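You operate a simulated robot arm through the tools that you are given. There is no shell and no other tool.

You run a simulated robot arm. Do the job below in one go: nothing can be reset, and whatever is moved stays where it is left.

Task
Change the sieve in the drawer for the white 60 MESH one.
Fine: the old sieve goes on the wooden rack; shut the drawer and latch it.

It is judged by the outcome, as a careful person would: the job done as asked, and still so three seconds after it is handed in. It fails if anything else is knocked over, pushed out of place, dropped, spilled or broken.

Robot
A 7-joint arm with a four-finger gripper, fixed in place. Base frame: the origin is on the floor under the middle of its stand, x ahead of it, y to its left, z up. Readings come in mm, rad, newtons and seconds.
It reaches about 1223 mm from its shoulder. Its first joint turns from -1.204 to 3.002 rad. Payload 3.67 kg.
The TCP is the grasp point between the finger pads, 28 mm short of the fingertips. In the tool frame z runs along the fingers and y along their closing line. The gripper opens to 112 mm; its body begins 73 mm behind the TCP.
Orientation is that of the tool frame in the base frame, as [roll, pitch, yaw] about the fixed x, y, z axes, in that order (R = Rz(yaw) Ry(pitch) Rx(roll)). With the fingers straight down and closing along the base's y, the tool's x points along the base's -x, its y along +y and its z along -z.

Tools
- The arm moves only by the tool send_rows. Its argument "moves" is a list of rows, each a list of 7 numbers: the turn, a rotation vector about the base's x, y, z in rad, then the shift along the base's x, y, z in m, then the gripper command, from -1 (fully open) to 1 (shut), values between in proportion. In form: [[rx, ry, rz, tx, ty, tz, hand], ...]. A call has 1 to 20 rows; each row shifts and turns the commanded pose from where the row before left it. A row lasts 0.2 s, in which the tool goes at most 50 mm and 0.15 rad; a call with a longer step from one row to the next is refused whole, and so is a gripper value outside its range. A pose out of reach is approached as far as the arm can. The call stops where the force on the tool passes 60 N (or 10 N more than at its start, if that is more) or the arm is blocked; 0.2 s more then pass. The fingers move at their own pace (about 102.5 mm/s each) and stop on an object; they squeeze with about 38 N. The grip force told is the motor's: it shows also when the fingers shut on nothing. Time passes only in rows, and 0.2 s behind the last, so rows that do not move let the fingers close. It gives the time, the measured TCP pose, the force on the tool (base axes), the opening and the grip force at its end, in the units of the frame above (readings bear some noise), with the torque about the TCP (base axes, N m) and any sound that the robot's microphone picked up.
- Cameras (640 x 400 px; columns grow to the right, rows downward): "scene" is fixed at [393.6, 641.2, 1707.3]; the picture's right is [-0.99, -0.12, 0.00], its down [-0.05, 0.43, -0.90] and it looks along [0.11, -0.89, -0.44] (base axes); focal length 329 px, centre (320, 200). "wrist" rides on the gripper at [60, -18, -104] in the tool frame; the picture's right is [0.29, 0.96, 0.00], its down [-0.80, 0.24, -0.55] and it looks along [-0.53, 0.16, 0.83] (tool axes); focal length 234 px, centre (320, 200). There is no depth. A picture from a camera that has moved, and an enlarged one, comes with that camera's place and axes in the base frame and with its lens. The place of the scene camera against the robot may be out by one fixed shift of up to 12 mm in any direction.
- grab_frame(camera): a new picture of that camera. The clock stands still meanwhile.
- lift_body(by): slides the trunk up (or, below 0, down) by that many mm; the arm rides with it, the base frame stays. It gives what a move gives, with no picture.
- zoom(camera, box): a new picture of the part [left, top, right, bottom] of that camera's present view, enlarged. The clock stands still meanwhile.
- job_done(): hands the job in; it is judged then, once.

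Places have to be worked out from the pictures, the camera data and where the tool is seen. Open the gripper and draw the arm clear of the work before you hand the job in, unless the task says otherwise.

The tools are called as a command line: name --pt "numbers of a row" for each row, then --argument value for the rest, lists and objects as JSON in quotes. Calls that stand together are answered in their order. send_rows: Moves the arm, as the interface text tells. Its arguments: {"type":"object","properties":{"moves":{"type":"array"}},"required":["moves"]} The other tools are called the same way: lift_body (by) moves the trunk up or down; grab_frame (camera) takes a picture; zoom (camera, box) takes an enlarged picture of a part of a camera's view; job_done () hands the job in.

At the start:

```text
clock: 0.0
position: [426.9, -597.0, 1308.0]
tcp_rot: [3.141, 0.0, -3.141]
ft_force: [-0.5, 0.9, -0.1]
wrist_torque: [0.0, 0.01, -0.02]
gripper_width: 112.3
finger_force: 0.0
trunk travel left (down, up): [-700.0, 140.0]
```

scene: 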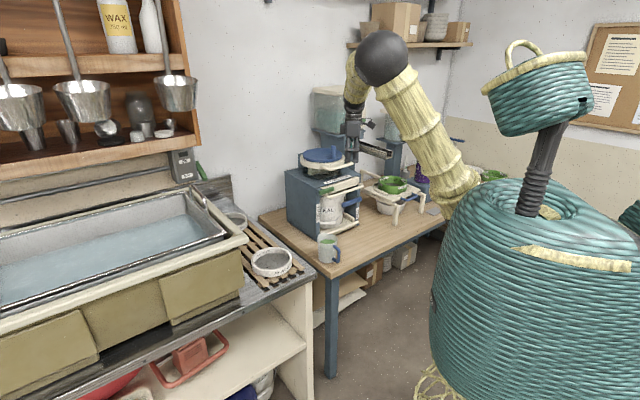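
wrist: 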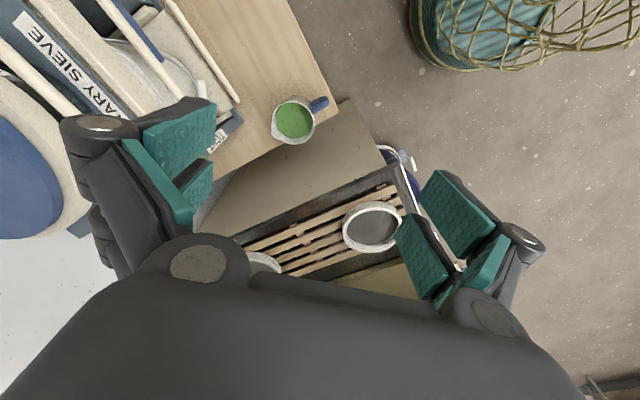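

I'll start by enlarging the scene pictures around the machine, the rack and the table to find the sieves, drawer and latch.

zoom --camera "scene" --box '[270, 130, 430, 270]'

zoom --camera "scene" --box '[190, 180, 330, 310]'

zoom --camera "wrist" --box '[0, 0, 340, 240]'

zoom --camera "wrist" --box '[200, 80, 460, 300]'

```text
2.86 times, centred on (350, 200) of scene
camera zoom: at [393.6, 641.2, 1707.3], right [-0.99, -0.12, 0.0], down [-0.05, 0.43, -0.9], along [0.11, -0.89, -0.44], focal length 941 px, centre (234, 200)
```

zoom: 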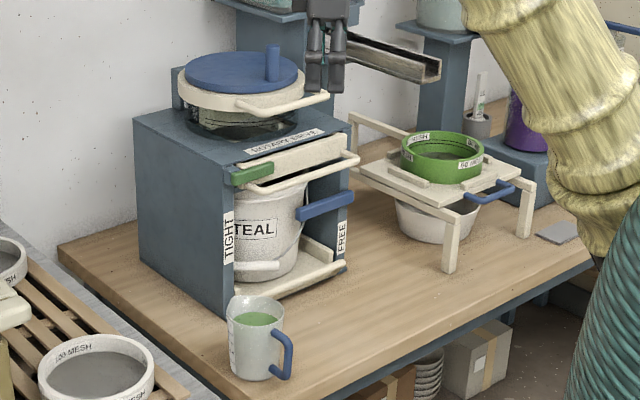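

```text
3.08 times, centred on (260, 245) of scene
camera zoom: at [393.6, 641.2, 1707.3], right [-0.99, -0.12, 0.0], down [-0.05, 0.43, -0.9], along [0.11, -0.89, -0.44], focal length 1014 px, centre (505, 62)
```

zoom: 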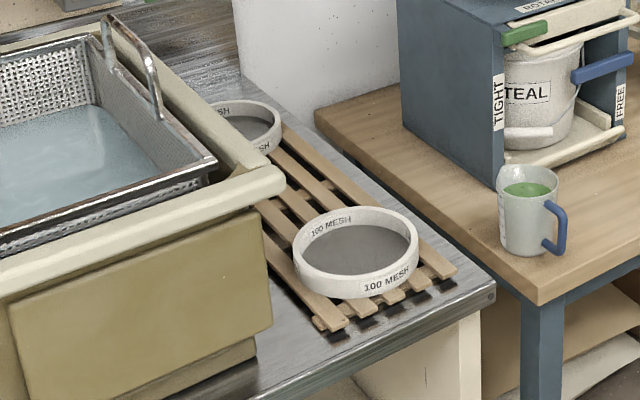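

```text
1.67 times, centred on (170, 120) of wrist
camera zoom: at [367.7, -615.6, 1412.7], right [-0.29, 0.96, 0.0], down [0.8, 0.24, 0.55], along [0.53, 0.16, -0.83], focal length 390 px, centre (570, 333)
```

zoom: 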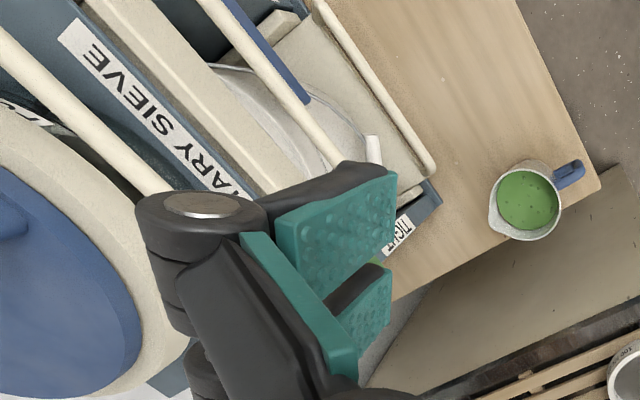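

```text
1.82 times, centred on (330, 190) of wrist
camera zoom: at [367.7, -615.6, 1412.7], right [-0.29, 0.96, 0.0], down [0.8, 0.24, 0.55], along [0.53, 0.16, -0.83], focal length 426 px, centre (302, 218)
```

zoom: 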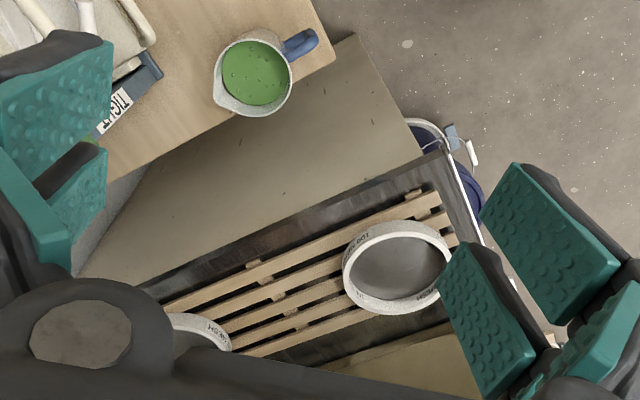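

The machine says ROTARY SIEVE, with a drawer, a green tab, a blue lever and TIGHT/FREE labels. I need closer views to read the mesh labels and understand the latch.

zoom --camera "scene" --box '[220, 200, 270, 235]'

zoom --camera "scene" --box '[315, 165, 375, 215]'

zoom --camera "scene" --box '[355, 165, 455, 225]'

zoom --camera "scene" --box '[280, 135, 380, 195]'

zoom --camera "scene" --box '[320, 0, 480, 100]'

zoom --camera "scene" --box '[0, 60, 200, 185]'

```text
11.43 times, centred on (245, 218) of scene
camera zoom: at [393.6, 641.2, 1707.3], right [-0.99, -0.12, 0.0], down [-0.05, 0.43, -0.9], along [0.11, -0.89, -0.44], focal length 3764 px, centre (1177, 0)
```

zoom: 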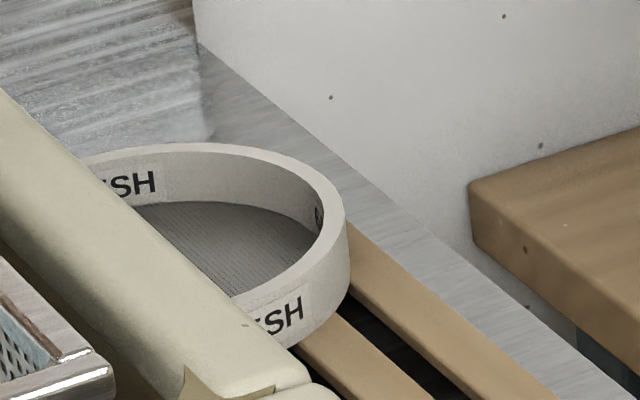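

```text
8.00 times, centred on (345, 190) of scene
camera zoom: at [393.6, 641.2, 1707.3], right [-0.99, -0.12, 0.0], down [-0.05, 0.43, -0.9], along [0.11, -0.89, -0.44], focal length 2635 px, centre (120, 280)
```

zoom: 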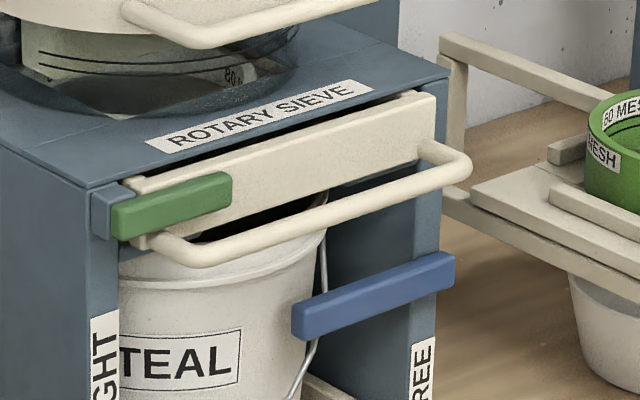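

```text
6.40 times, centred on (405, 195) of scene
camera zoom: at [393.6, 641.2, 1707.3], right [-0.99, -0.12, 0.0], down [-0.05, 0.43, -0.9], along [0.11, -0.89, -0.44], focal length 2108 px, centre (-224, 232)
```

zoom: 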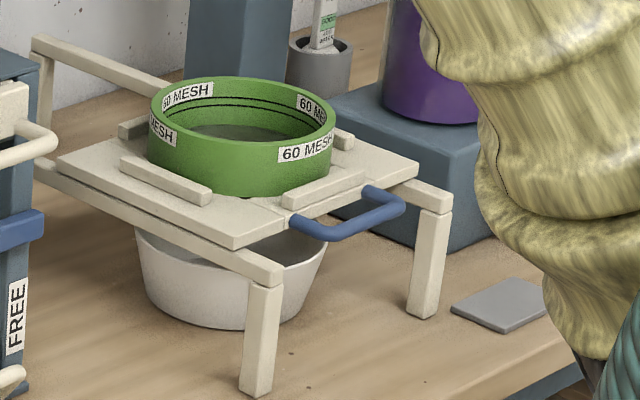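

```text
6.40 times, centred on (330, 165) of scene
camera zoom: at [393.6, 641.2, 1707.3], right [-0.99, -0.12, 0.0], down [-0.05, 0.43, -0.9], along [0.11, -0.89, -0.44], focal length 2108 px, centre (256, 424)
```

zoom: 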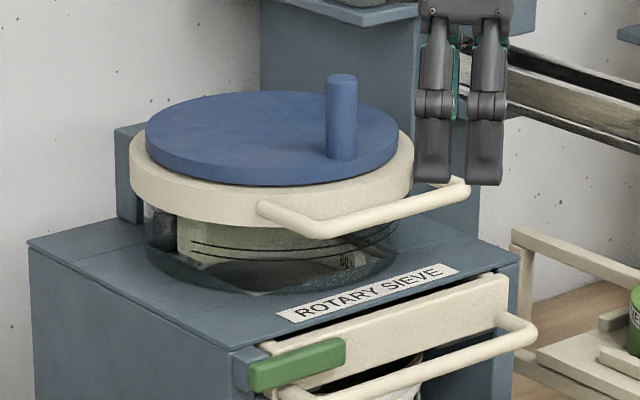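

```text
4.00 times, centred on (400, 50) of scene
camera zoom: at [393.6, 641.2, 1707.3], right [-0.99, -0.12, 0.0], down [-0.05, 0.43, -0.9], along [0.11, -0.89, -0.44], focal length 1318 px, centre (0, 800)
```

zoom: 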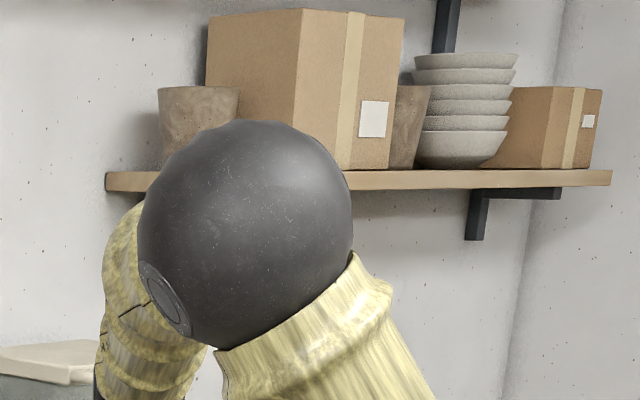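

```text
3.20 times, centred on (100, 122) of scene
camera zoom: at [393.6, 641.2, 1707.3], right [-0.99, -0.12, 0.0], down [-0.05, 0.43, -0.9], along [0.11, -0.89, -0.44], focal length 1054 px, centre (1024, 448)
```

zoom: 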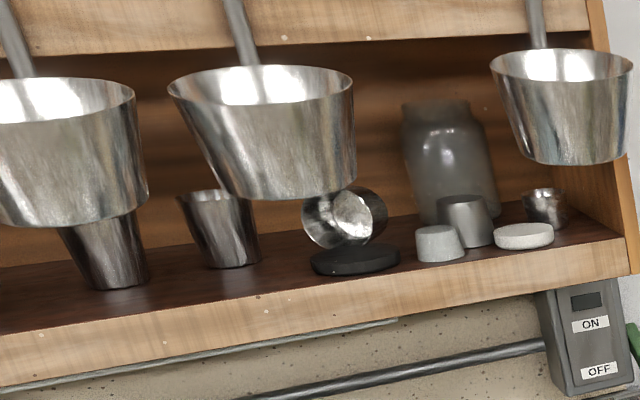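

The machine's drawer front seems to face the robot, roughly toward (-0.77, 0.64), with the drawer around z 1050–1090. I'll back off and turn the wrist camera to face the front for a good view.

send_rows --pt "0 0 -0.14 -0.013 -0.004 -0.001 -1" --pt "0 0 -0.14 -0.013 -0.004 -0.001 -1" --pt "0 0 -0.14 -0.013 -0.004 -0.001 -1" --pt "0 0 -0.14 -0.013 -0.004 -0.001 -1" --pt "0 0 -0.14 -0.013 -0.004 -0.001 -1" --pt "0 0 -0.14 -0.013 -0.004 -0.001 -1" --pt "0 0 -0.145 -0.013 -0.004 -0.001 -1" --pt "-0.083 -0.1 0 -0.013 -0.004 -0.001 -1" --pt "-0.083 -0.1 0 -0.013 -0.004 -0.001 -1" --pt "-0.083 -0.1 0 -0.013 -0.004 -0.001 -1" --pt "-0.083 -0.1 0 -0.013 -0.004 -0.001 -1"

grab_frame --camera "wrist"

grab_frame --camera "scene"

```text
clock: 2.4
position: [283.8, -641.6, 1298.5]
tcp_rot: [2.978, 0.498, 2.112]
ft_force: [-0.4, -0.3, 0.2]
wrist_torque: [-0.01, -0.01, 0.0]
gripper_width: 112.0
finger_force: 0.0
trunk travel left (down, up): [-700.0, 140.0]
```

```text
taken
camera wrist: at [202.0, -574.9, 1357.6], right [0.64, 0.77, 0.0], down [0.34, -0.28, 0.9], along [0.69, -0.57, -0.45], focal length 234 px, centre (320, 200)
```

wrist: 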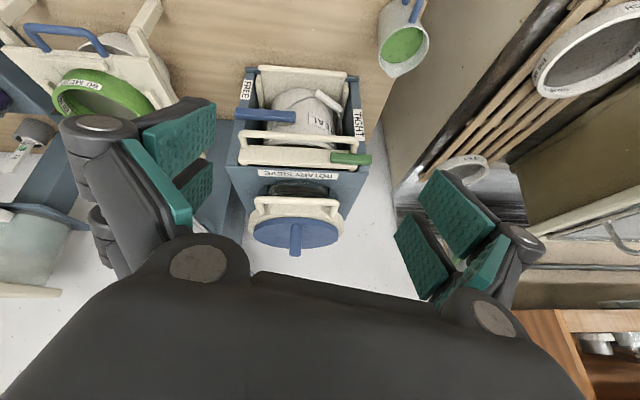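

```text
taken
```

scene: 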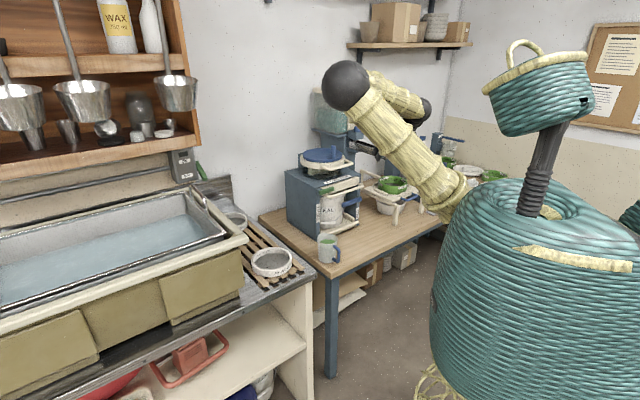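

The wrist camera now looks at the front (upside down). I enlarge it to study the latch, drawer and lever, and the neighbours.

zoom --camera "wrist" --box '[220, 55, 390, 165]'

zoom --camera "wrist" --box '[220, 150, 390, 260]'

zoom --camera "wrist" --box '[0, 0, 240, 150]'

zoom --camera "wrist" --box '[400, 0, 640, 200]'

```text
3.64 times, centred on (305, 110) of wrist
camera zoom: at [202.0, -574.9, 1357.6], right [0.64, 0.77, 0.0], down [0.34, -0.28, 0.9], along [0.69, -0.57, -0.45], focal length 852 px, centre (374, 527)
```

zoom: 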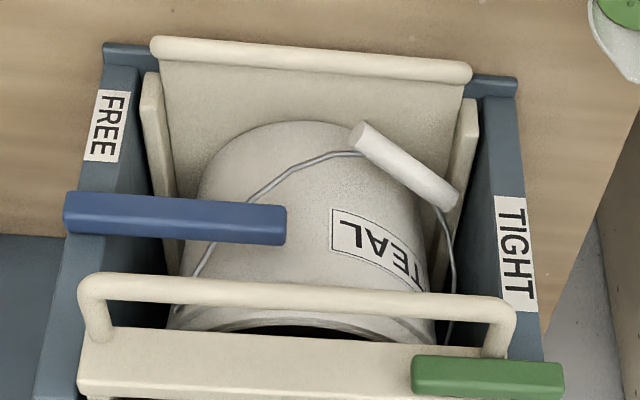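

```text
3.64 times, centred on (305, 205) of wrist
camera zoom: at [202.0, -574.9, 1357.6], right [0.64, 0.77, 0.0], down [0.34, -0.28, 0.9], along [0.69, -0.57, -0.45], focal length 852 px, centre (374, 182)
```

zoom: 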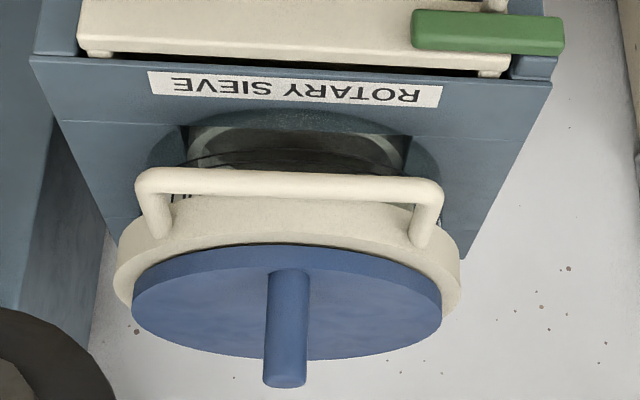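

```text
2.67 times, centred on (120, 75) of wrist
camera zoom: at [202.0, -574.9, 1357.6], right [0.64, 0.77, 0.0], down [0.34, -0.28, 0.9], along [0.69, -0.57, -0.45], focal length 624 px, centre (853, 533)
```

zoom: 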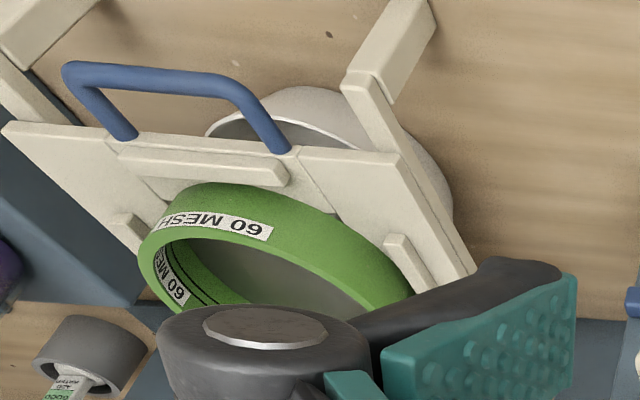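

```text
2.00 times, centred on (520, 100) of wrist
camera zoom: at [202.0, -574.9, 1357.6], right [0.64, 0.77, 0.0], down [0.34, -0.28, 0.9], along [0.69, -0.57, -0.45], focal length 468 px, centre (-80, 400)
```

zoom: 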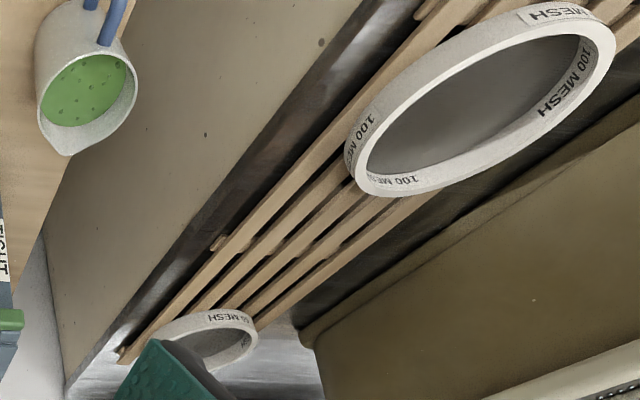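

The far sieve on the rack looks like "60 MESH"; the green block looks like a turn-button latch at the TIGHT post and the blue lever points at FREE. I'll drop the camera for a lower, frontal second view (stereo) of the drawer.

send_rows --pt "0 0 0 0 0 -0.025 -1" --pt "0 0 0 0 0 -0.025 -1" --pt "0 0 0 0 0 -0.025 -1" --pt "0 0 0 0 0 -0.025 -1" --pt "0 0 0 0 0 -0.025 -1" --pt "0 0 0 0 0 -0.025 -1"

grab_frame --camera "wrist"

zoom --camera "wrist" --box '[210, 80, 400, 200]'

zoom --camera "wrist" --box '[210, 180, 400, 300]'

```text
clock: 3.8
position: [283.5, -640.9, 1147.0]
tcp_rot: [2.977, 0.493, 2.116]
ft_force: [-0.3, -1.0, 0.1]
wrist_torque: [0.0, 0.02, -0.01]
gripper_width: 111.9
finger_force: 0.0
trunk travel left (down, up): [-700.0, 140.0]
```

```text
taken
camera wrist: at [202.6, -574.6, 1206.4], right [0.64, 0.77, 0.0], down [0.35, -0.29, 0.89], along [0.69, -0.57, -0.45], focal length 234 px, centre (320, 200)
```

wrist: 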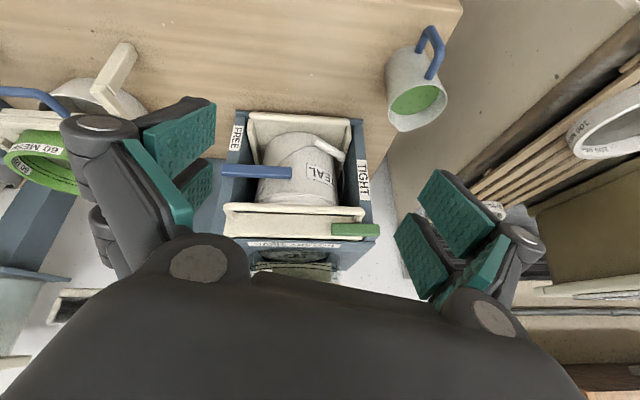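

```text
3.33 times, centred on (305, 140) of wrist
camera zoom: at [202.6, -574.6, 1206.4], right [0.64, 0.77, 0.0], down [0.35, -0.29, 0.89], along [0.69, -0.57, -0.45], focal length 781 px, centre (370, 400)
```

zoom: 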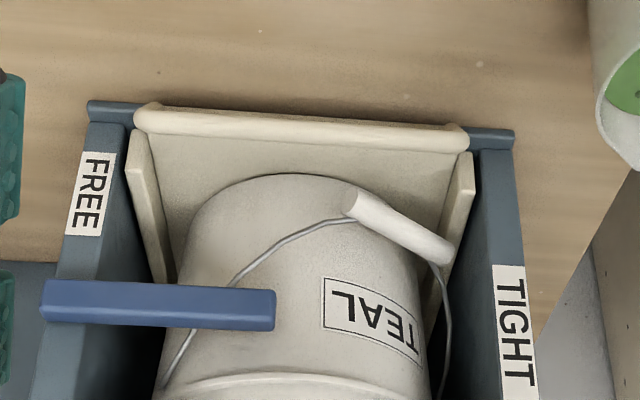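

```text
3.33 times, centred on (305, 240) of wrist
camera zoom: at [202.6, -574.6, 1206.4], right [0.64, 0.77, 0.0], down [0.35, -0.29, 0.89], along [0.69, -0.57, -0.45], focal length 781 px, centre (370, 67)
```

zoom: 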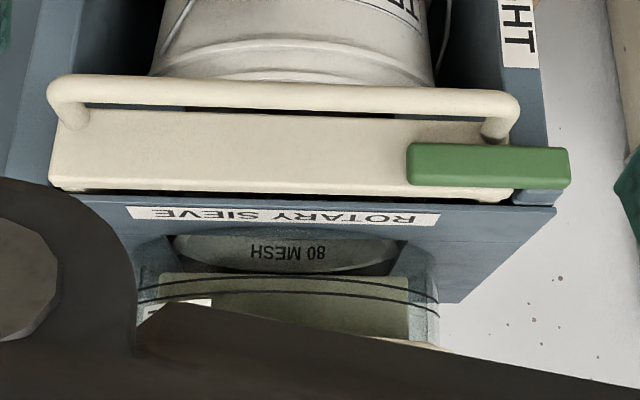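

The sieve inside reads "80 MESH". The blue lever seems pivoted on the FREE-side post. I need close-ups of the hood gap and of the pivot points before touching anything.

zoom --camera "scene" --box '[295, 145, 365, 190]'

zoom --camera "wrist" --box '[240, 235, 350, 300]'

zoom --camera "wrist" --box '[215, 150, 300, 210]'

zoom --camera "wrist" --box '[320, 190, 400, 250]'

zoom --camera "scene" --box '[335, 185, 375, 215]'

```text
8.89 times, centred on (330, 168) of scene
camera zoom: at [393.6, 641.2, 1707.3], right [-0.99, -0.12, 0.0], down [-0.05, 0.43, -0.9], along [0.11, -0.89, -0.44], focal length 2928 px, centre (231, 489)
```

zoom: 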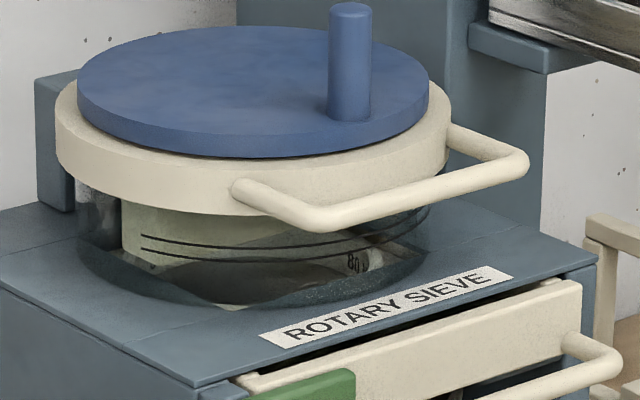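

```text
5.82 times, centred on (295, 268) of wrist
camera zoom: at [202.6, -574.6, 1206.4], right [0.64, 0.77, 0.0], down [0.35, -0.29, 0.89], along [0.69, -0.57, -0.45], focal length 1362 px, centre (466, -193)
```

zoom: 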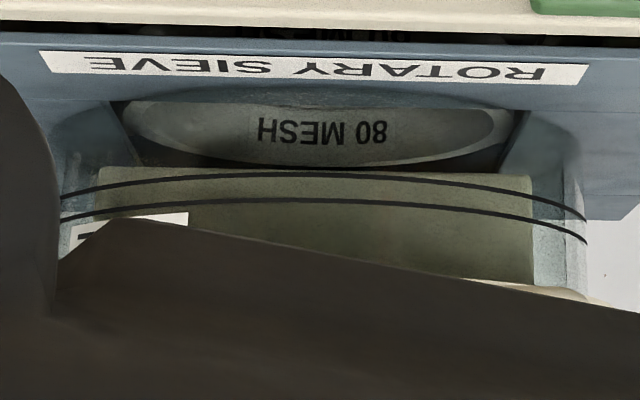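

```text
6.67 times, centred on (258, 180) of wrist
camera zoom: at [202.6, -574.6, 1206.4], right [0.64, 0.77, 0.0], down [0.35, -0.29, 0.89], along [0.69, -0.57, -0.45], focal length 1561 px, centre (737, 333)
```

zoom: 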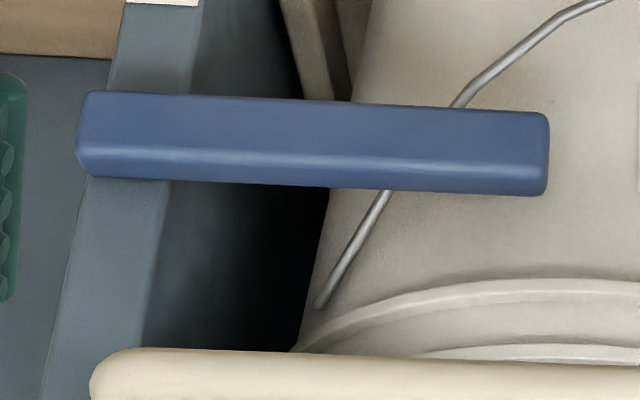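

```text
6.67 times, centred on (360, 220) of wrist
camera zoom: at [202.6, -574.6, 1206.4], right [0.64, 0.77, 0.0], down [0.35, -0.29, 0.89], along [0.69, -0.57, -0.45], focal length 1561 px, centre (53, 67)
```

zoom: 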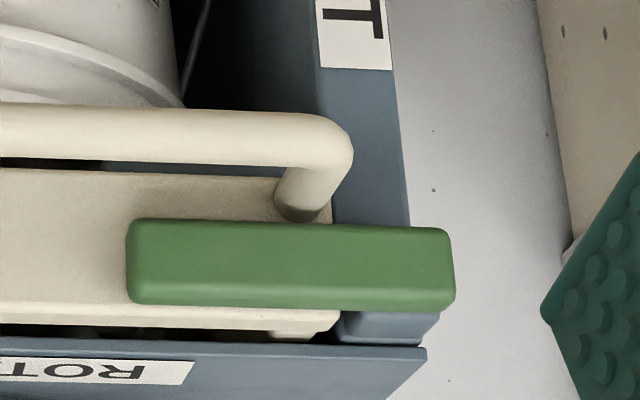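

```text
13.33 times, centred on (355, 200) of scene
camera zoom: at [393.6, 641.2, 1707.3], right [-0.99, -0.12, 0.0], down [-0.05, 0.43, -0.9], along [0.11, -0.89, -0.44], focal length 4392 px, centre (-147, 200)
```

zoom: 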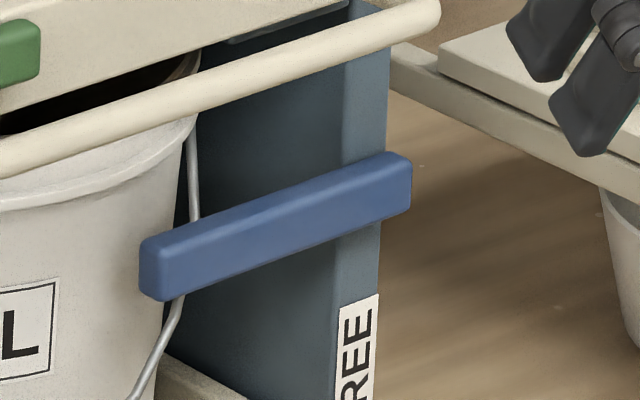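

From two wrist views I find the machine axes: inward n≈(0.707,-0.707), width e≈(0.707,0.707). The blue lever (z≈952) is pivoted on the FREE post and points at the TIGHT label, i.e. it is currently TIGHT; hanging down it would point to FREE. I'll level the gripper and take a closer frontal look at the green latch.

send_rows --pt "0 0 -0.092 0.0114 -0.0068 -0.0041 -1" --pt "-0.0929 -0.0929 0 0.0114 -0.0068 -0.0041 -1" --pt "-0.0929 -0.0929 0 0.0114 -0.0068 -0.0041 -1" --pt "-0.0929 -0.0929 0 0.0114 -0.0068 -0.0041 -1" --pt "-0.0929 -0.0929 0 0.0114 -0.0068 -0.0041 -1" --pt "-0.0929 -0.0929 0 0.0114 -0.0068 -0.0041 -1" --pt "-0.0929 -0.0929 0 0.0114 -0.0068 -0.0041 -1" --pt "-0.0929 -0.0929 0 0.0114 -0.0068 -0.0041 -1" --pt "-0.0929 -0.0929 0 0.0114 -0.0068 -0.0041 -1"

grab_frame --camera "wrist"

grab_frame --camera "scene"

```text
clock: 5.8
position: [401.4, -738.3, 1113.8]
tcp_rot: [1.571, 1.279, 0.785]
ft_force: [-0.1, -0.6, -0.5]
wrist_torque: [0.0, -0.02, 0.01]
gripper_width: 112.1
finger_force: 0.1
out of reach, approached as far as the arm can: row 2, 3, 4, 5
trunk travel left (down, up): [-700.0, 140.0]
```

```text
taken
camera wrist: at [329.3, -664.2, 1051.1], right [0.71, 0.71, 0.0], down [-0.39, 0.39, 0.83], along [0.59, -0.59, 0.55], focal length 234 px, centre (320, 200)
```

wrist: 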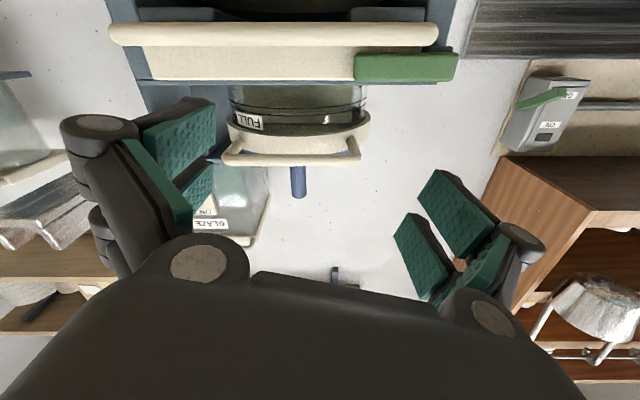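

```text
taken
```

scene: 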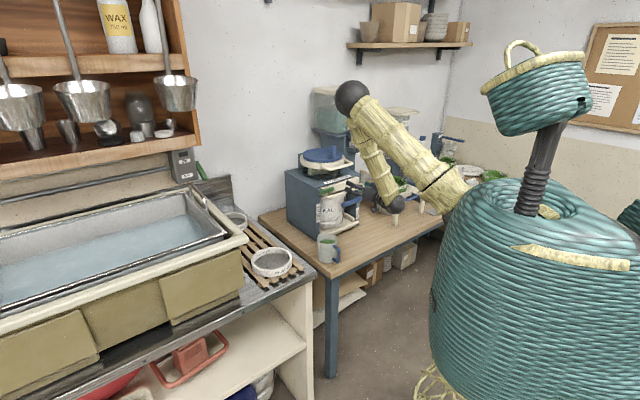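

The gripper now points level into the machine with the camera beneath it. I enlarge the latch area from this underside view.

zoom --camera "wrist" --box '[330, 0, 490, 100]'

zoom --camera "wrist" --box '[90, 0, 290, 125]'

zoom --camera "wrist" --box '[190, 70, 390, 200]'

```text
4.00 times, centred on (410, 50) of wrist
camera zoom: at [329.3, -664.2, 1051.1], right [0.71, 0.71, 0.0], down [-0.39, 0.39, 0.83], along [0.59, -0.59, 0.55], focal length 937 px, centre (-40, 800)
```

zoom: 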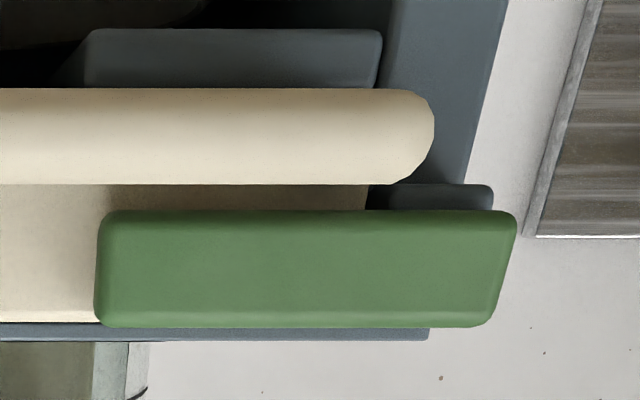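

```text
3.20 times, centred on (190, 62) of wrist
camera zoom: at [329.3, -664.2, 1051.1], right [0.71, 0.71, 0.0], down [-0.39, 0.39, 0.83], along [0.59, -0.59, 0.55], focal length 749 px, centre (736, 640)
```

zoom: 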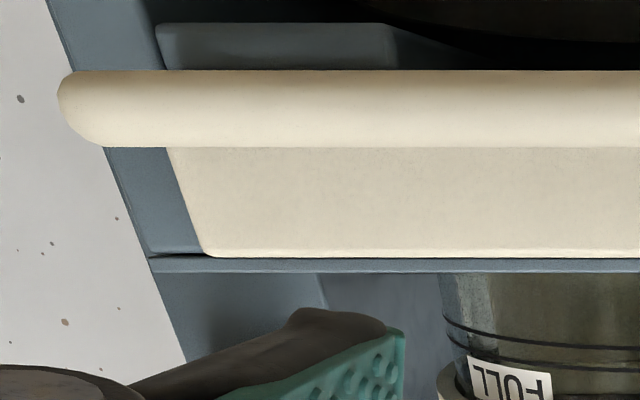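

```text
3.08 times, centred on (290, 135) of wrist
camera zoom: at [329.3, -664.2, 1051.1], right [0.71, 0.71, 0.0], down [-0.39, 0.39, 0.83], along [0.59, -0.59, 0.55], focal length 720 px, centre (412, 400)
```

zoom: 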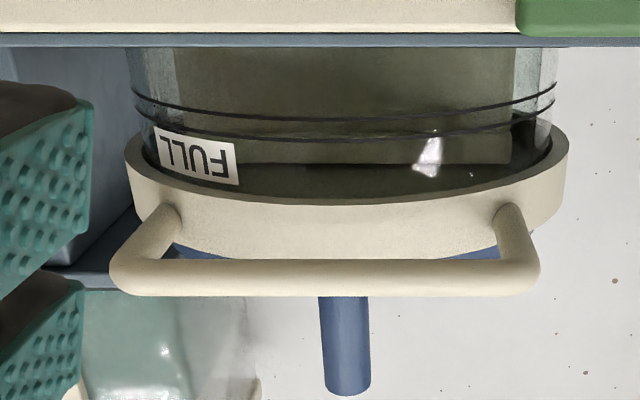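

The green block is a turn button pinned on a lug at the TIGHT post (z≈1057–1079, E 55–143); the handle bar sits just below-front of it. First I'll free the blue lever: close the fingers, level the roll, and go to a spot in front at z≈1000, between the drawer bar and lever heights.

send_rows --pt "-0.103 0.103 0 -0.0083 -0.0083 -0.019 1" --pt "-0.103 0.103 0 -0.0083 -0.0083 -0.019 1" --pt "0 0 0 -0.0083 -0.0083 -0.019 1" --pt "0 0 0 -0.0083 -0.0083 -0.019 1" --pt "0 0 0 -0.0083 -0.0083 -0.019 1" --pt "0 0 0 -0.0083 -0.0083 -0.019 1" --pt "0 0 0 0 0 0 1"

grab_frame --camera "wrist"

zoom --camera "scene" --box '[270, 130, 430, 270]'

```text
clock: 7.4
position: [351.3, -785.7, 1000.6]
tcp_rot: [2.585, 1.569, 1.8]
ft_force: [0.1, 0.1, 0.7]
wrist_torque: [-0.02, 0.03, -0.02]
gripper_width: 0.0
finger_force: 35.5
trunk travel left (down, up): [-700.0, 140.0]
```

```text
taken
camera wrist: at [265.1, -725.5, 940.3], right [0.68, 0.68, -0.29], down [-0.22, 0.56, 0.8], along [0.7, -0.48, 0.53], focal length 234 px, centre (320, 200)
```

wrist: 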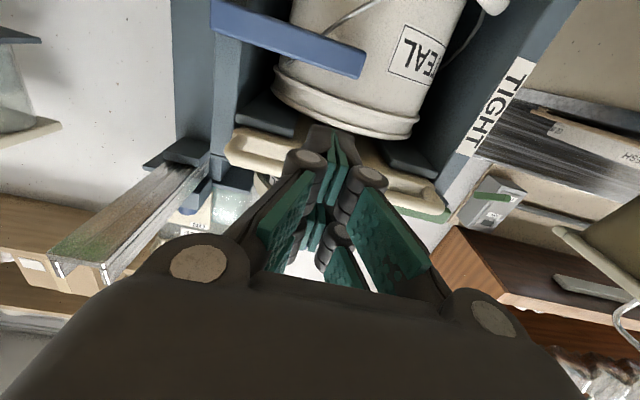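

```text
2.86 times, centred on (350, 200) of scene
camera zoom: at [393.6, 641.2, 1707.3], right [-0.99, -0.12, 0.0], down [-0.05, 0.43, -0.9], along [0.11, -0.89, -0.44], focal length 941 px, centre (234, 200)
```

zoom: 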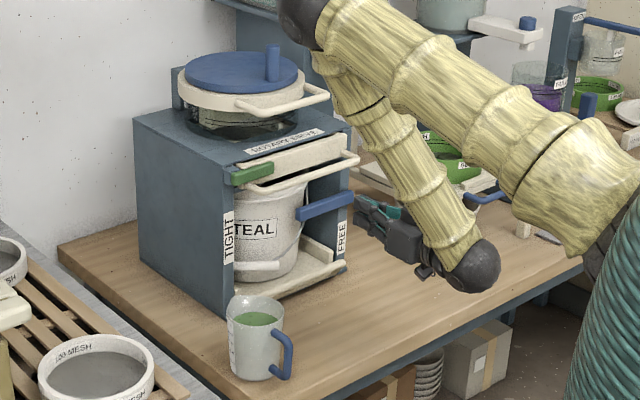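

The gripper is closed at (N 255, E -44, z 1000). The lever's inner end is at E≈-20, z≈945. I advance the fingertips under the drawer bar to just above the lever.

send_rows --pt "0 0 0 0.014 -0.014 0 1" --pt "0 0 0 0.014 -0.014 0 1" --pt "0 0 0 0.014 -0.014 0 1" --pt "0 0 0 0.014 -0.014 0 1" --pt "0 0 0 0.014 -0.014 0 1" --pt "0 0 0 0.014 -0.014 0 1"

grab_frame --camera "wrist"

zoom --camera "scene" --box '[300, 160, 400, 230]'

```text
clock: 8.8
position: [436.0, -869.5, 998.0]
tcp_rot: [3.008, 1.569, 2.224]
ft_force: [-0.1, -0.3, 0.9]
wrist_torque: [0.0, -0.04, 0.0]
gripper_width: 0.0
finger_force: 35.3
trunk travel left (down, up): [-700.0, 140.0]
```

```text
taken
camera wrist: at [349.5, -809.5, 939.9], right [0.68, 0.68, -0.29], down [-0.22, 0.56, 0.8], along [0.7, -0.48, 0.53], focal length 234 px, centre (320, 200)
```

wrist: 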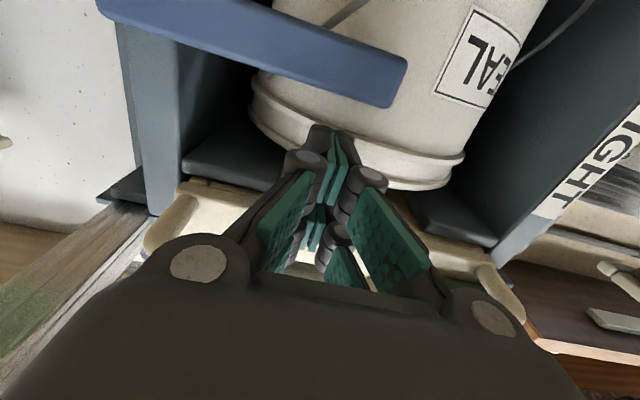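

```text
5.71 times, centred on (350, 195) of scene
camera zoom: at [393.6, 641.2, 1707.3], right [-0.99, -0.12, 0.0], down [-0.05, 0.43, -0.9], along [0.11, -0.89, -0.44], focal length 1882 px, centre (149, 229)
```

zoom: 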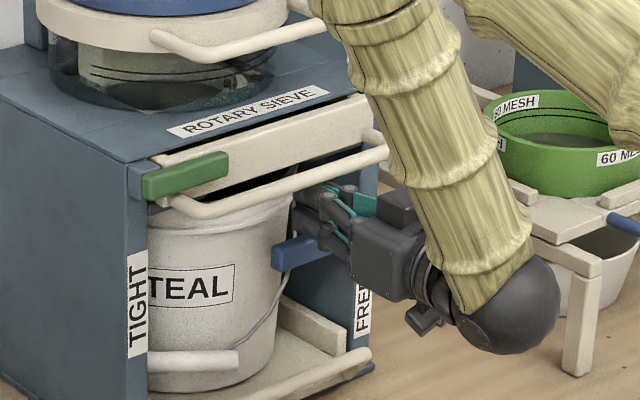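

Fingertips are above the lever's inner end (tips at N≈402, lever N≈394). Now I press it down in small steps along its arc.

send_rows --pt "0 0 0 0 0 -0.008 1" --pt "0 0 0 -0.001 -0.001 -0.008 1" --pt "0 0 0 -0.001 -0.001 -0.008 1" --pt "0 0 0 -0.0015 -0.0015 -0.008 1" --pt "0 0 0 -0.0015 -0.0015 -0.008 1" --pt "0 0 0 -0.002 -0.002 -0.008 1"

zoom --camera "scene" --box '[300, 160, 400, 230]'

grab_frame --camera "wrist"

```text
clock: 10.2
position: [428.1, -879.0, 951.2]
tcp_rot: [2.453, 1.568, 1.666]
ft_force: [0.9, 0.5, 0.4]
wrist_torque: [0.01, 0.02, 0.04]
gripper_width: 0.0
finger_force: 35.2
trunk travel left (down, up): [-700.0, 140.0]
```

```text
5.71 times, centred on (350, 195) of scene
camera zoom: at [393.6, 641.2, 1707.3], right [-0.99, -0.12, 0.0], down [-0.05, 0.43, -0.9], along [0.11, -0.89, -0.44], focal length 1882 px, centre (149, 229)
```

zoom: 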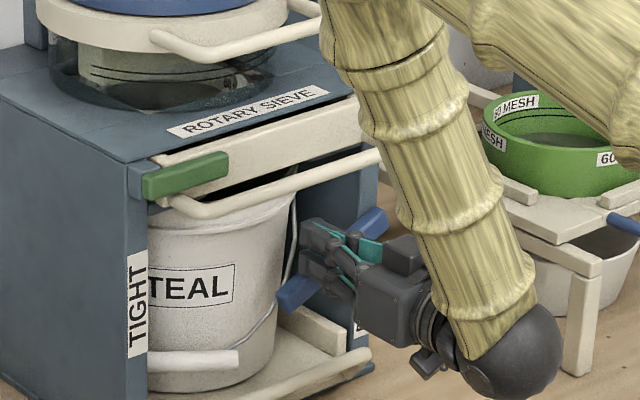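

```text
taken
camera wrist: at [342.4, -818.9, 891.1], right [0.68, 0.68, -0.29], down [-0.22, 0.56, 0.8], along [0.7, -0.48, 0.53], focal length 234 px, centre (320, 200)
```

wrist: 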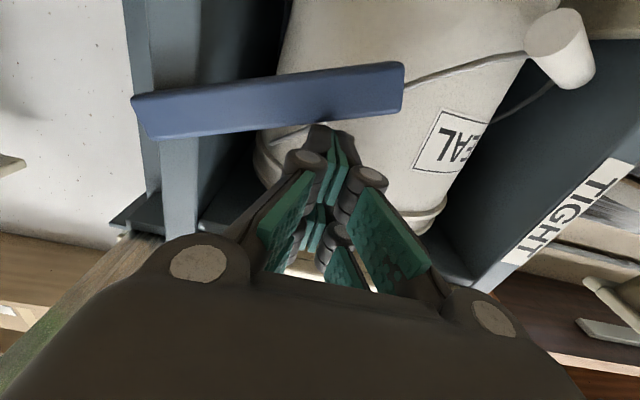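

The lever turns freely with almost no force, about 20–25° so far. I continue along the arc, shifting toward the FREE post.

send_rows --pt "0 0 0 -0.003 -0.003 -0.009 1" --pt "0 0 0 -0.003 -0.003 -0.009 1" --pt "0 0 0 -0.0035 -0.0035 -0.008 1" --pt "0 0 0 -0.0045 -0.0045 -0.007 1" --pt "0 0 0 -0.005 -0.005 -0.003 1" --pt "0 0 0 -0.005 -0.005 0 1" --pt "0 0 0 -0.005 -0.005 0 1"

zoom --camera "scene" --box '[300, 160, 400, 230]'

grab_frame --camera "wrist"

```text
clock: 11.8
position: [399.0, -907.1, 914.5]
tcp_rot: [2.598, 1.569, 1.814]
ft_force: [-0.5, -0.2, -0.1]
wrist_torque: [-0.03, 0.01, 0.01]
gripper_width: 0.1
finger_force: 36.0
trunk travel left (down, up): [-700.0, 140.0]
```

```text
5.71 times, centred on (350, 195) of scene
camera zoom: at [393.6, 641.2, 1707.3], right [-0.99, -0.12, 0.0], down [-0.05, 0.43, -0.9], along [0.11, -0.89, -0.44], focal length 1882 px, centre (149, 229)
```

zoom: 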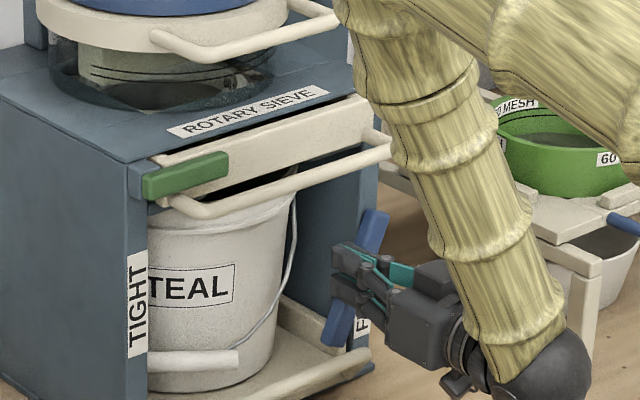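

```text
taken
camera wrist: at [313.3, -846.3, 855.4], right [0.68, 0.68, -0.29], down [-0.22, 0.56, 0.8], along [0.7, -0.48, 0.53], focal length 234 px, centre (320, 200)
```

wrist: 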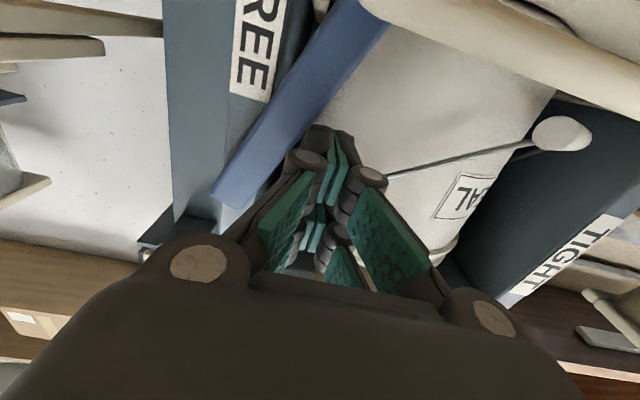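

The lever is at about 65–70° now. I keep pushing toward the FREE post in small steps, watching force for a stop.

send_rows --pt "0 0 0 -0.003 -0.003 0 1" --pt "0 0 0 -0.003 -0.003 0 1" --pt "0 0 0 -0.003 -0.003 0 1" --pt "0 0 0 -0.0025 -0.0025 0 1" --pt "0 0 0 -0.0025 -0.0025 0 1"

zoom --camera "scene" --box '[300, 160, 400, 230]'

grab_frame --camera "wrist"

```text
clock: 13.0
position: [385.5, -921.9, 915.1]
tcp_rot: [1.702, 1.57, 0.92]
ft_force: [0.3, -0.1, 0.4]
wrist_torque: [-0.04, 0.04, 0.0]
gripper_width: 0.0
finger_force: 36.1
trunk travel left (down, up): [-700.0, 140.0]
```

```text
5.71 times, centred on (350, 195) of scene
camera zoom: at [393.6, 641.2, 1707.3], right [-0.99, -0.12, 0.0], down [-0.05, 0.43, -0.9], along [0.11, -0.89, -0.44], focal length 1882 px, centre (149, 229)
```

zoom: 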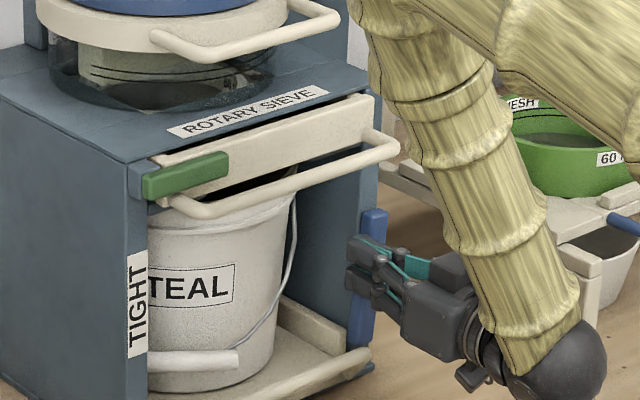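

```text
taken
camera wrist: at [299.7, -860.7, 856.4], right [0.68, 0.68, -0.29], down [-0.22, 0.56, 0.8], along [0.7, -0.48, 0.53], focal length 234 px, centre (320, 200)
```

wrist: 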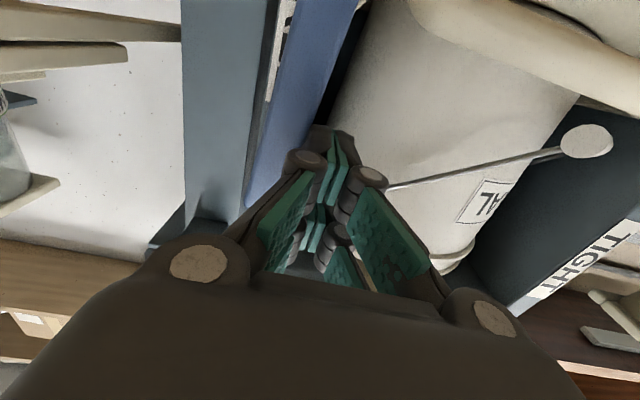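

The lever is nearly vertical over the FREE label. A few more millimetres to seat it, watching for a stop.

send_rows --pt "0 0 0 -0.002 -0.002 0 1" --pt "0 0 0 -0.002 -0.002 0 1" --pt "0 0 0 -0.002 -0.002 0 1"

zoom --camera "scene" --box '[330, 180, 390, 230]'

```text
clock: 13.8
position: [381.4, -924.4, 914.9]
tcp_rot: [2.482, 1.569, 1.7]
ft_force: [10.5, 18.8, -5.0]
wrist_torque: [-0.03, 0.15, 0.36]
gripper_width: 0.0
finger_force: 35.5
trunk travel left (down, up): [-700.0, 140.0]
```

```text
8.00 times, centred on (360, 205) of scene
camera zoom: at [393.6, 641.2, 1707.3], right [-0.99, -0.12, 0.0], down [-0.05, 0.43, -0.9], along [0.11, -0.89, -0.44], focal length 2635 px, centre (0, 160)
```

zoom: 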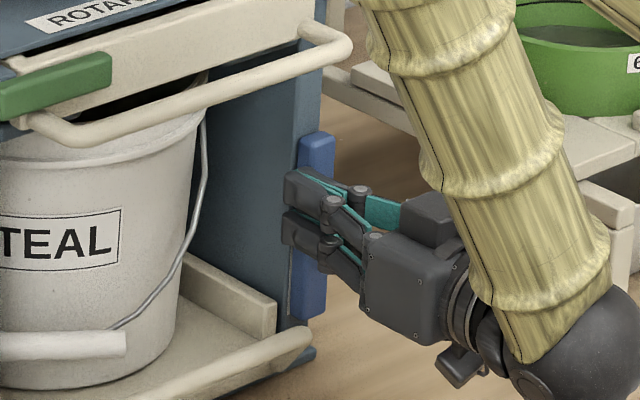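

The lever hit its stop (≈21 N) hanging vertical on FREE. I back away, rise, and shift over to face the green latch with open fingers.

send_rows --pt "0 0 0 0.004 0.004 0 1" --pt "0 0 0 -0.0156 0.0156 0 1" --pt "0 0 0 -0.0156 0.0156 0 1" --pt "0 0 0 -0.0156 0.0156 0 1" --pt "0 0 0 -0.0156 0.0156 0 1" --pt "0 0 0 -0.0156 0.0156 0 1" --pt "0 0 0 -0.0156 0.0156 0 1" --pt "0 0 0 0 0 0.035 -1" --pt "0 0 0 0.01 0.01 0.035 -1" --pt "0 0 0 0.02 0.02 0.035 -1" --pt "0 0 0 0.025 0.025 0.035 -1" --pt "0 0 0 0.025 0.025 0.033 -1" --pt "0 0 0 0.025 0.025 0 -1" --pt "0 0 0 0.025 0.025 0 -1" --pt "0 0 0 0.022 0.022 0 -1" --pt "0 0 0 0 0 0 -1"

grab_frame --camera "wrist"

grab_frame --camera "scene"

```text
clock: 17.2
position: [442.4, -679.9, 1088.7]
tcp_rot: [2.516, 1.568, 1.729]
ft_force: [-0.4, -0.3, -0.4]
wrist_torque: [-0.02, 0.03, 0.04]
gripper_width: 111.8
finger_force: 0.0
trunk travel left (down, up): [-700.0, 140.0]
```

```text
taken
camera wrist: at [356.5, -618.7, 1029.1], right [0.68, 0.68, -0.29], down [-0.22, 0.56, 0.8], along [0.7, -0.48, 0.53], focal length 234 px, centre (320, 200)
```

wrist: 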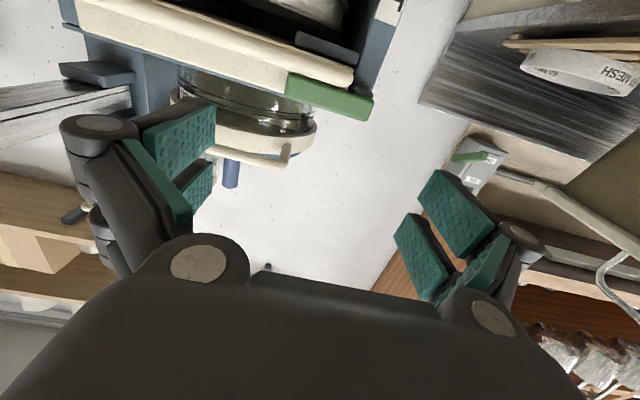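

```text
taken
```

scene: 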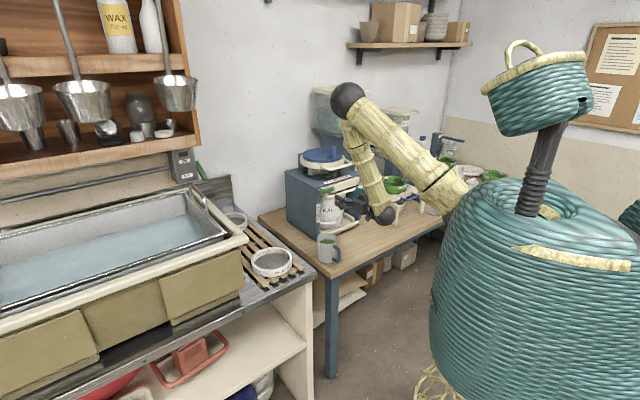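

The green latch is at E 57–140, z 1056–1077, so I centre on E≈99 with z≈1088 (finger undersides just above the drawer bar) and advance until tips are near N≈392.

send_rows --pt "0 0 0 0.0165 -0.0118 0 -1" --pt "0 0 0 0.0141 -0.0141 0 -1" --pt "0 0 0 0.0141 -0.0141 0 -1" --pt "0 0 0 0.0141 -0.0141 0 -1" --pt "0 0 0 0.0141 -0.0141 0 -1" --pt "0 0 0 0.0141 -0.0141 0 -1"

grab_frame --camera "wrist"

zoom --camera "scene" --box '[290, 150, 390, 220]'

```text
clock: 18.6
position: [529.8, -761.9, 1089.1]
tcp_rot: [2.775, 1.569, 1.989]
ft_force: [0.7, -0.4, -0.1]
wrist_torque: [-0.03, 0.01, 0.04]
gripper_width: 112.1
finger_force: 0.0
trunk travel left (down, up): [-700.0, 140.0]
```

```text
taken
camera wrist: at [443.8, -700.9, 1029.9], right [0.68, 0.68, -0.29], down [-0.22, 0.56, 0.8], along [0.7, -0.48, 0.53], focal length 234 px, centre (320, 200)
```

wrist: 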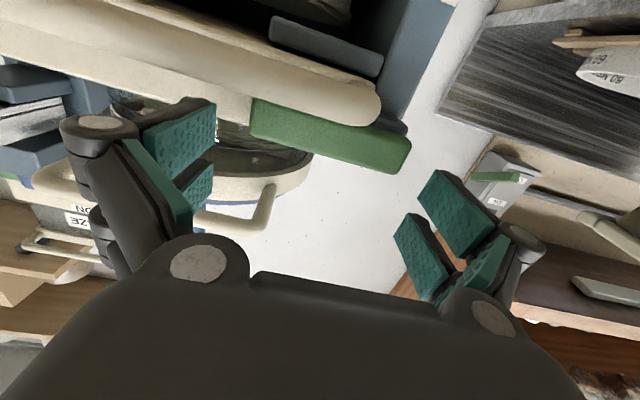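

```text
5.71 times, centred on (340, 185) of scene
camera zoom: at [393.6, 641.2, 1707.3], right [-0.99, -0.12, 0.0], down [-0.05, 0.43, -0.9], along [0.11, -0.89, -0.44], focal length 1882 px, centre (206, 286)
```

zoom: 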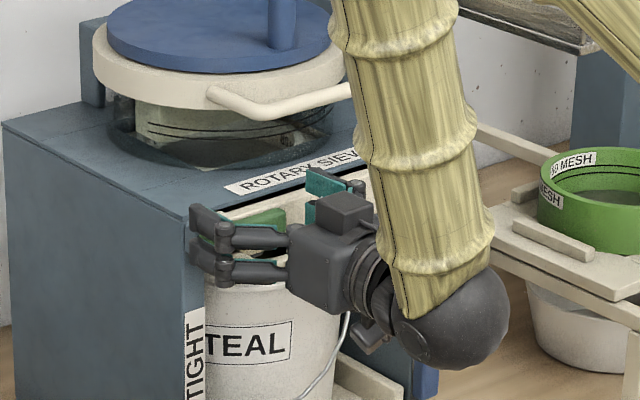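

The jaws straddle the green block (front at N≈380). I advance 4 mm more and close on its two ends.

send_rows --pt "0 0 0 0.0028 -0.0028 0 -1" --pt "0 0 0 0 0 0 0.2" --pt "0 0 0 0 0 0 1" --pt "0 0 0 0 0 0 1"

grab_frame --camera "wrist"

zoom --camera "scene" --box '[300, 160, 360, 210]'

```text
clock: 19.6
position: [530.1, -763.2, 1089.9]
tcp_rot: [2.666, 1.569, 1.882]
ft_force: [0.1, -1.9, -0.5]
wrist_torque: [0.04, 0.16, -0.11]
gripper_width: 86.4
finger_force: 45.2
trunk travel left (down, up): [-700.0, 140.0]
```

```text
taken
camera wrist: at [445.8, -702.9, 1030.0], right [0.68, 0.68, -0.29], down [-0.22, 0.56, 0.8], along [0.7, -0.48, 0.53], focal length 234 px, centre (320, 200)
```

wrist: 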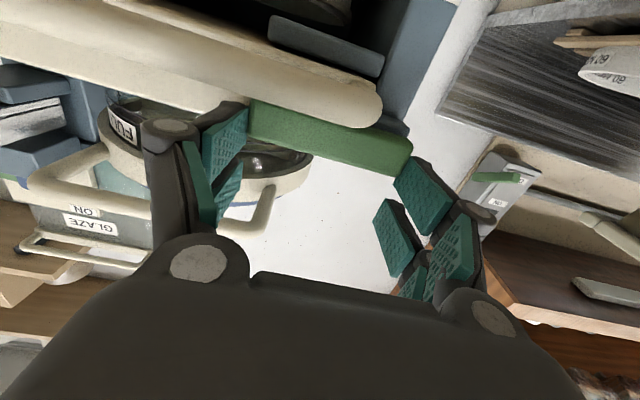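

```text
8.00 times, centred on (330, 185) of scene
camera zoom: at [393.6, 641.2, 1707.3], right [-0.99, -0.12, 0.0], down [-0.05, 0.43, -0.9], along [0.11, -0.89, -0.44], focal length 2635 px, centre (240, 320)
```

zoom: 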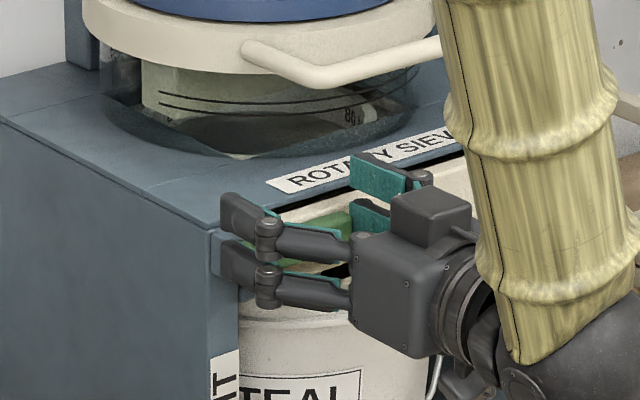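

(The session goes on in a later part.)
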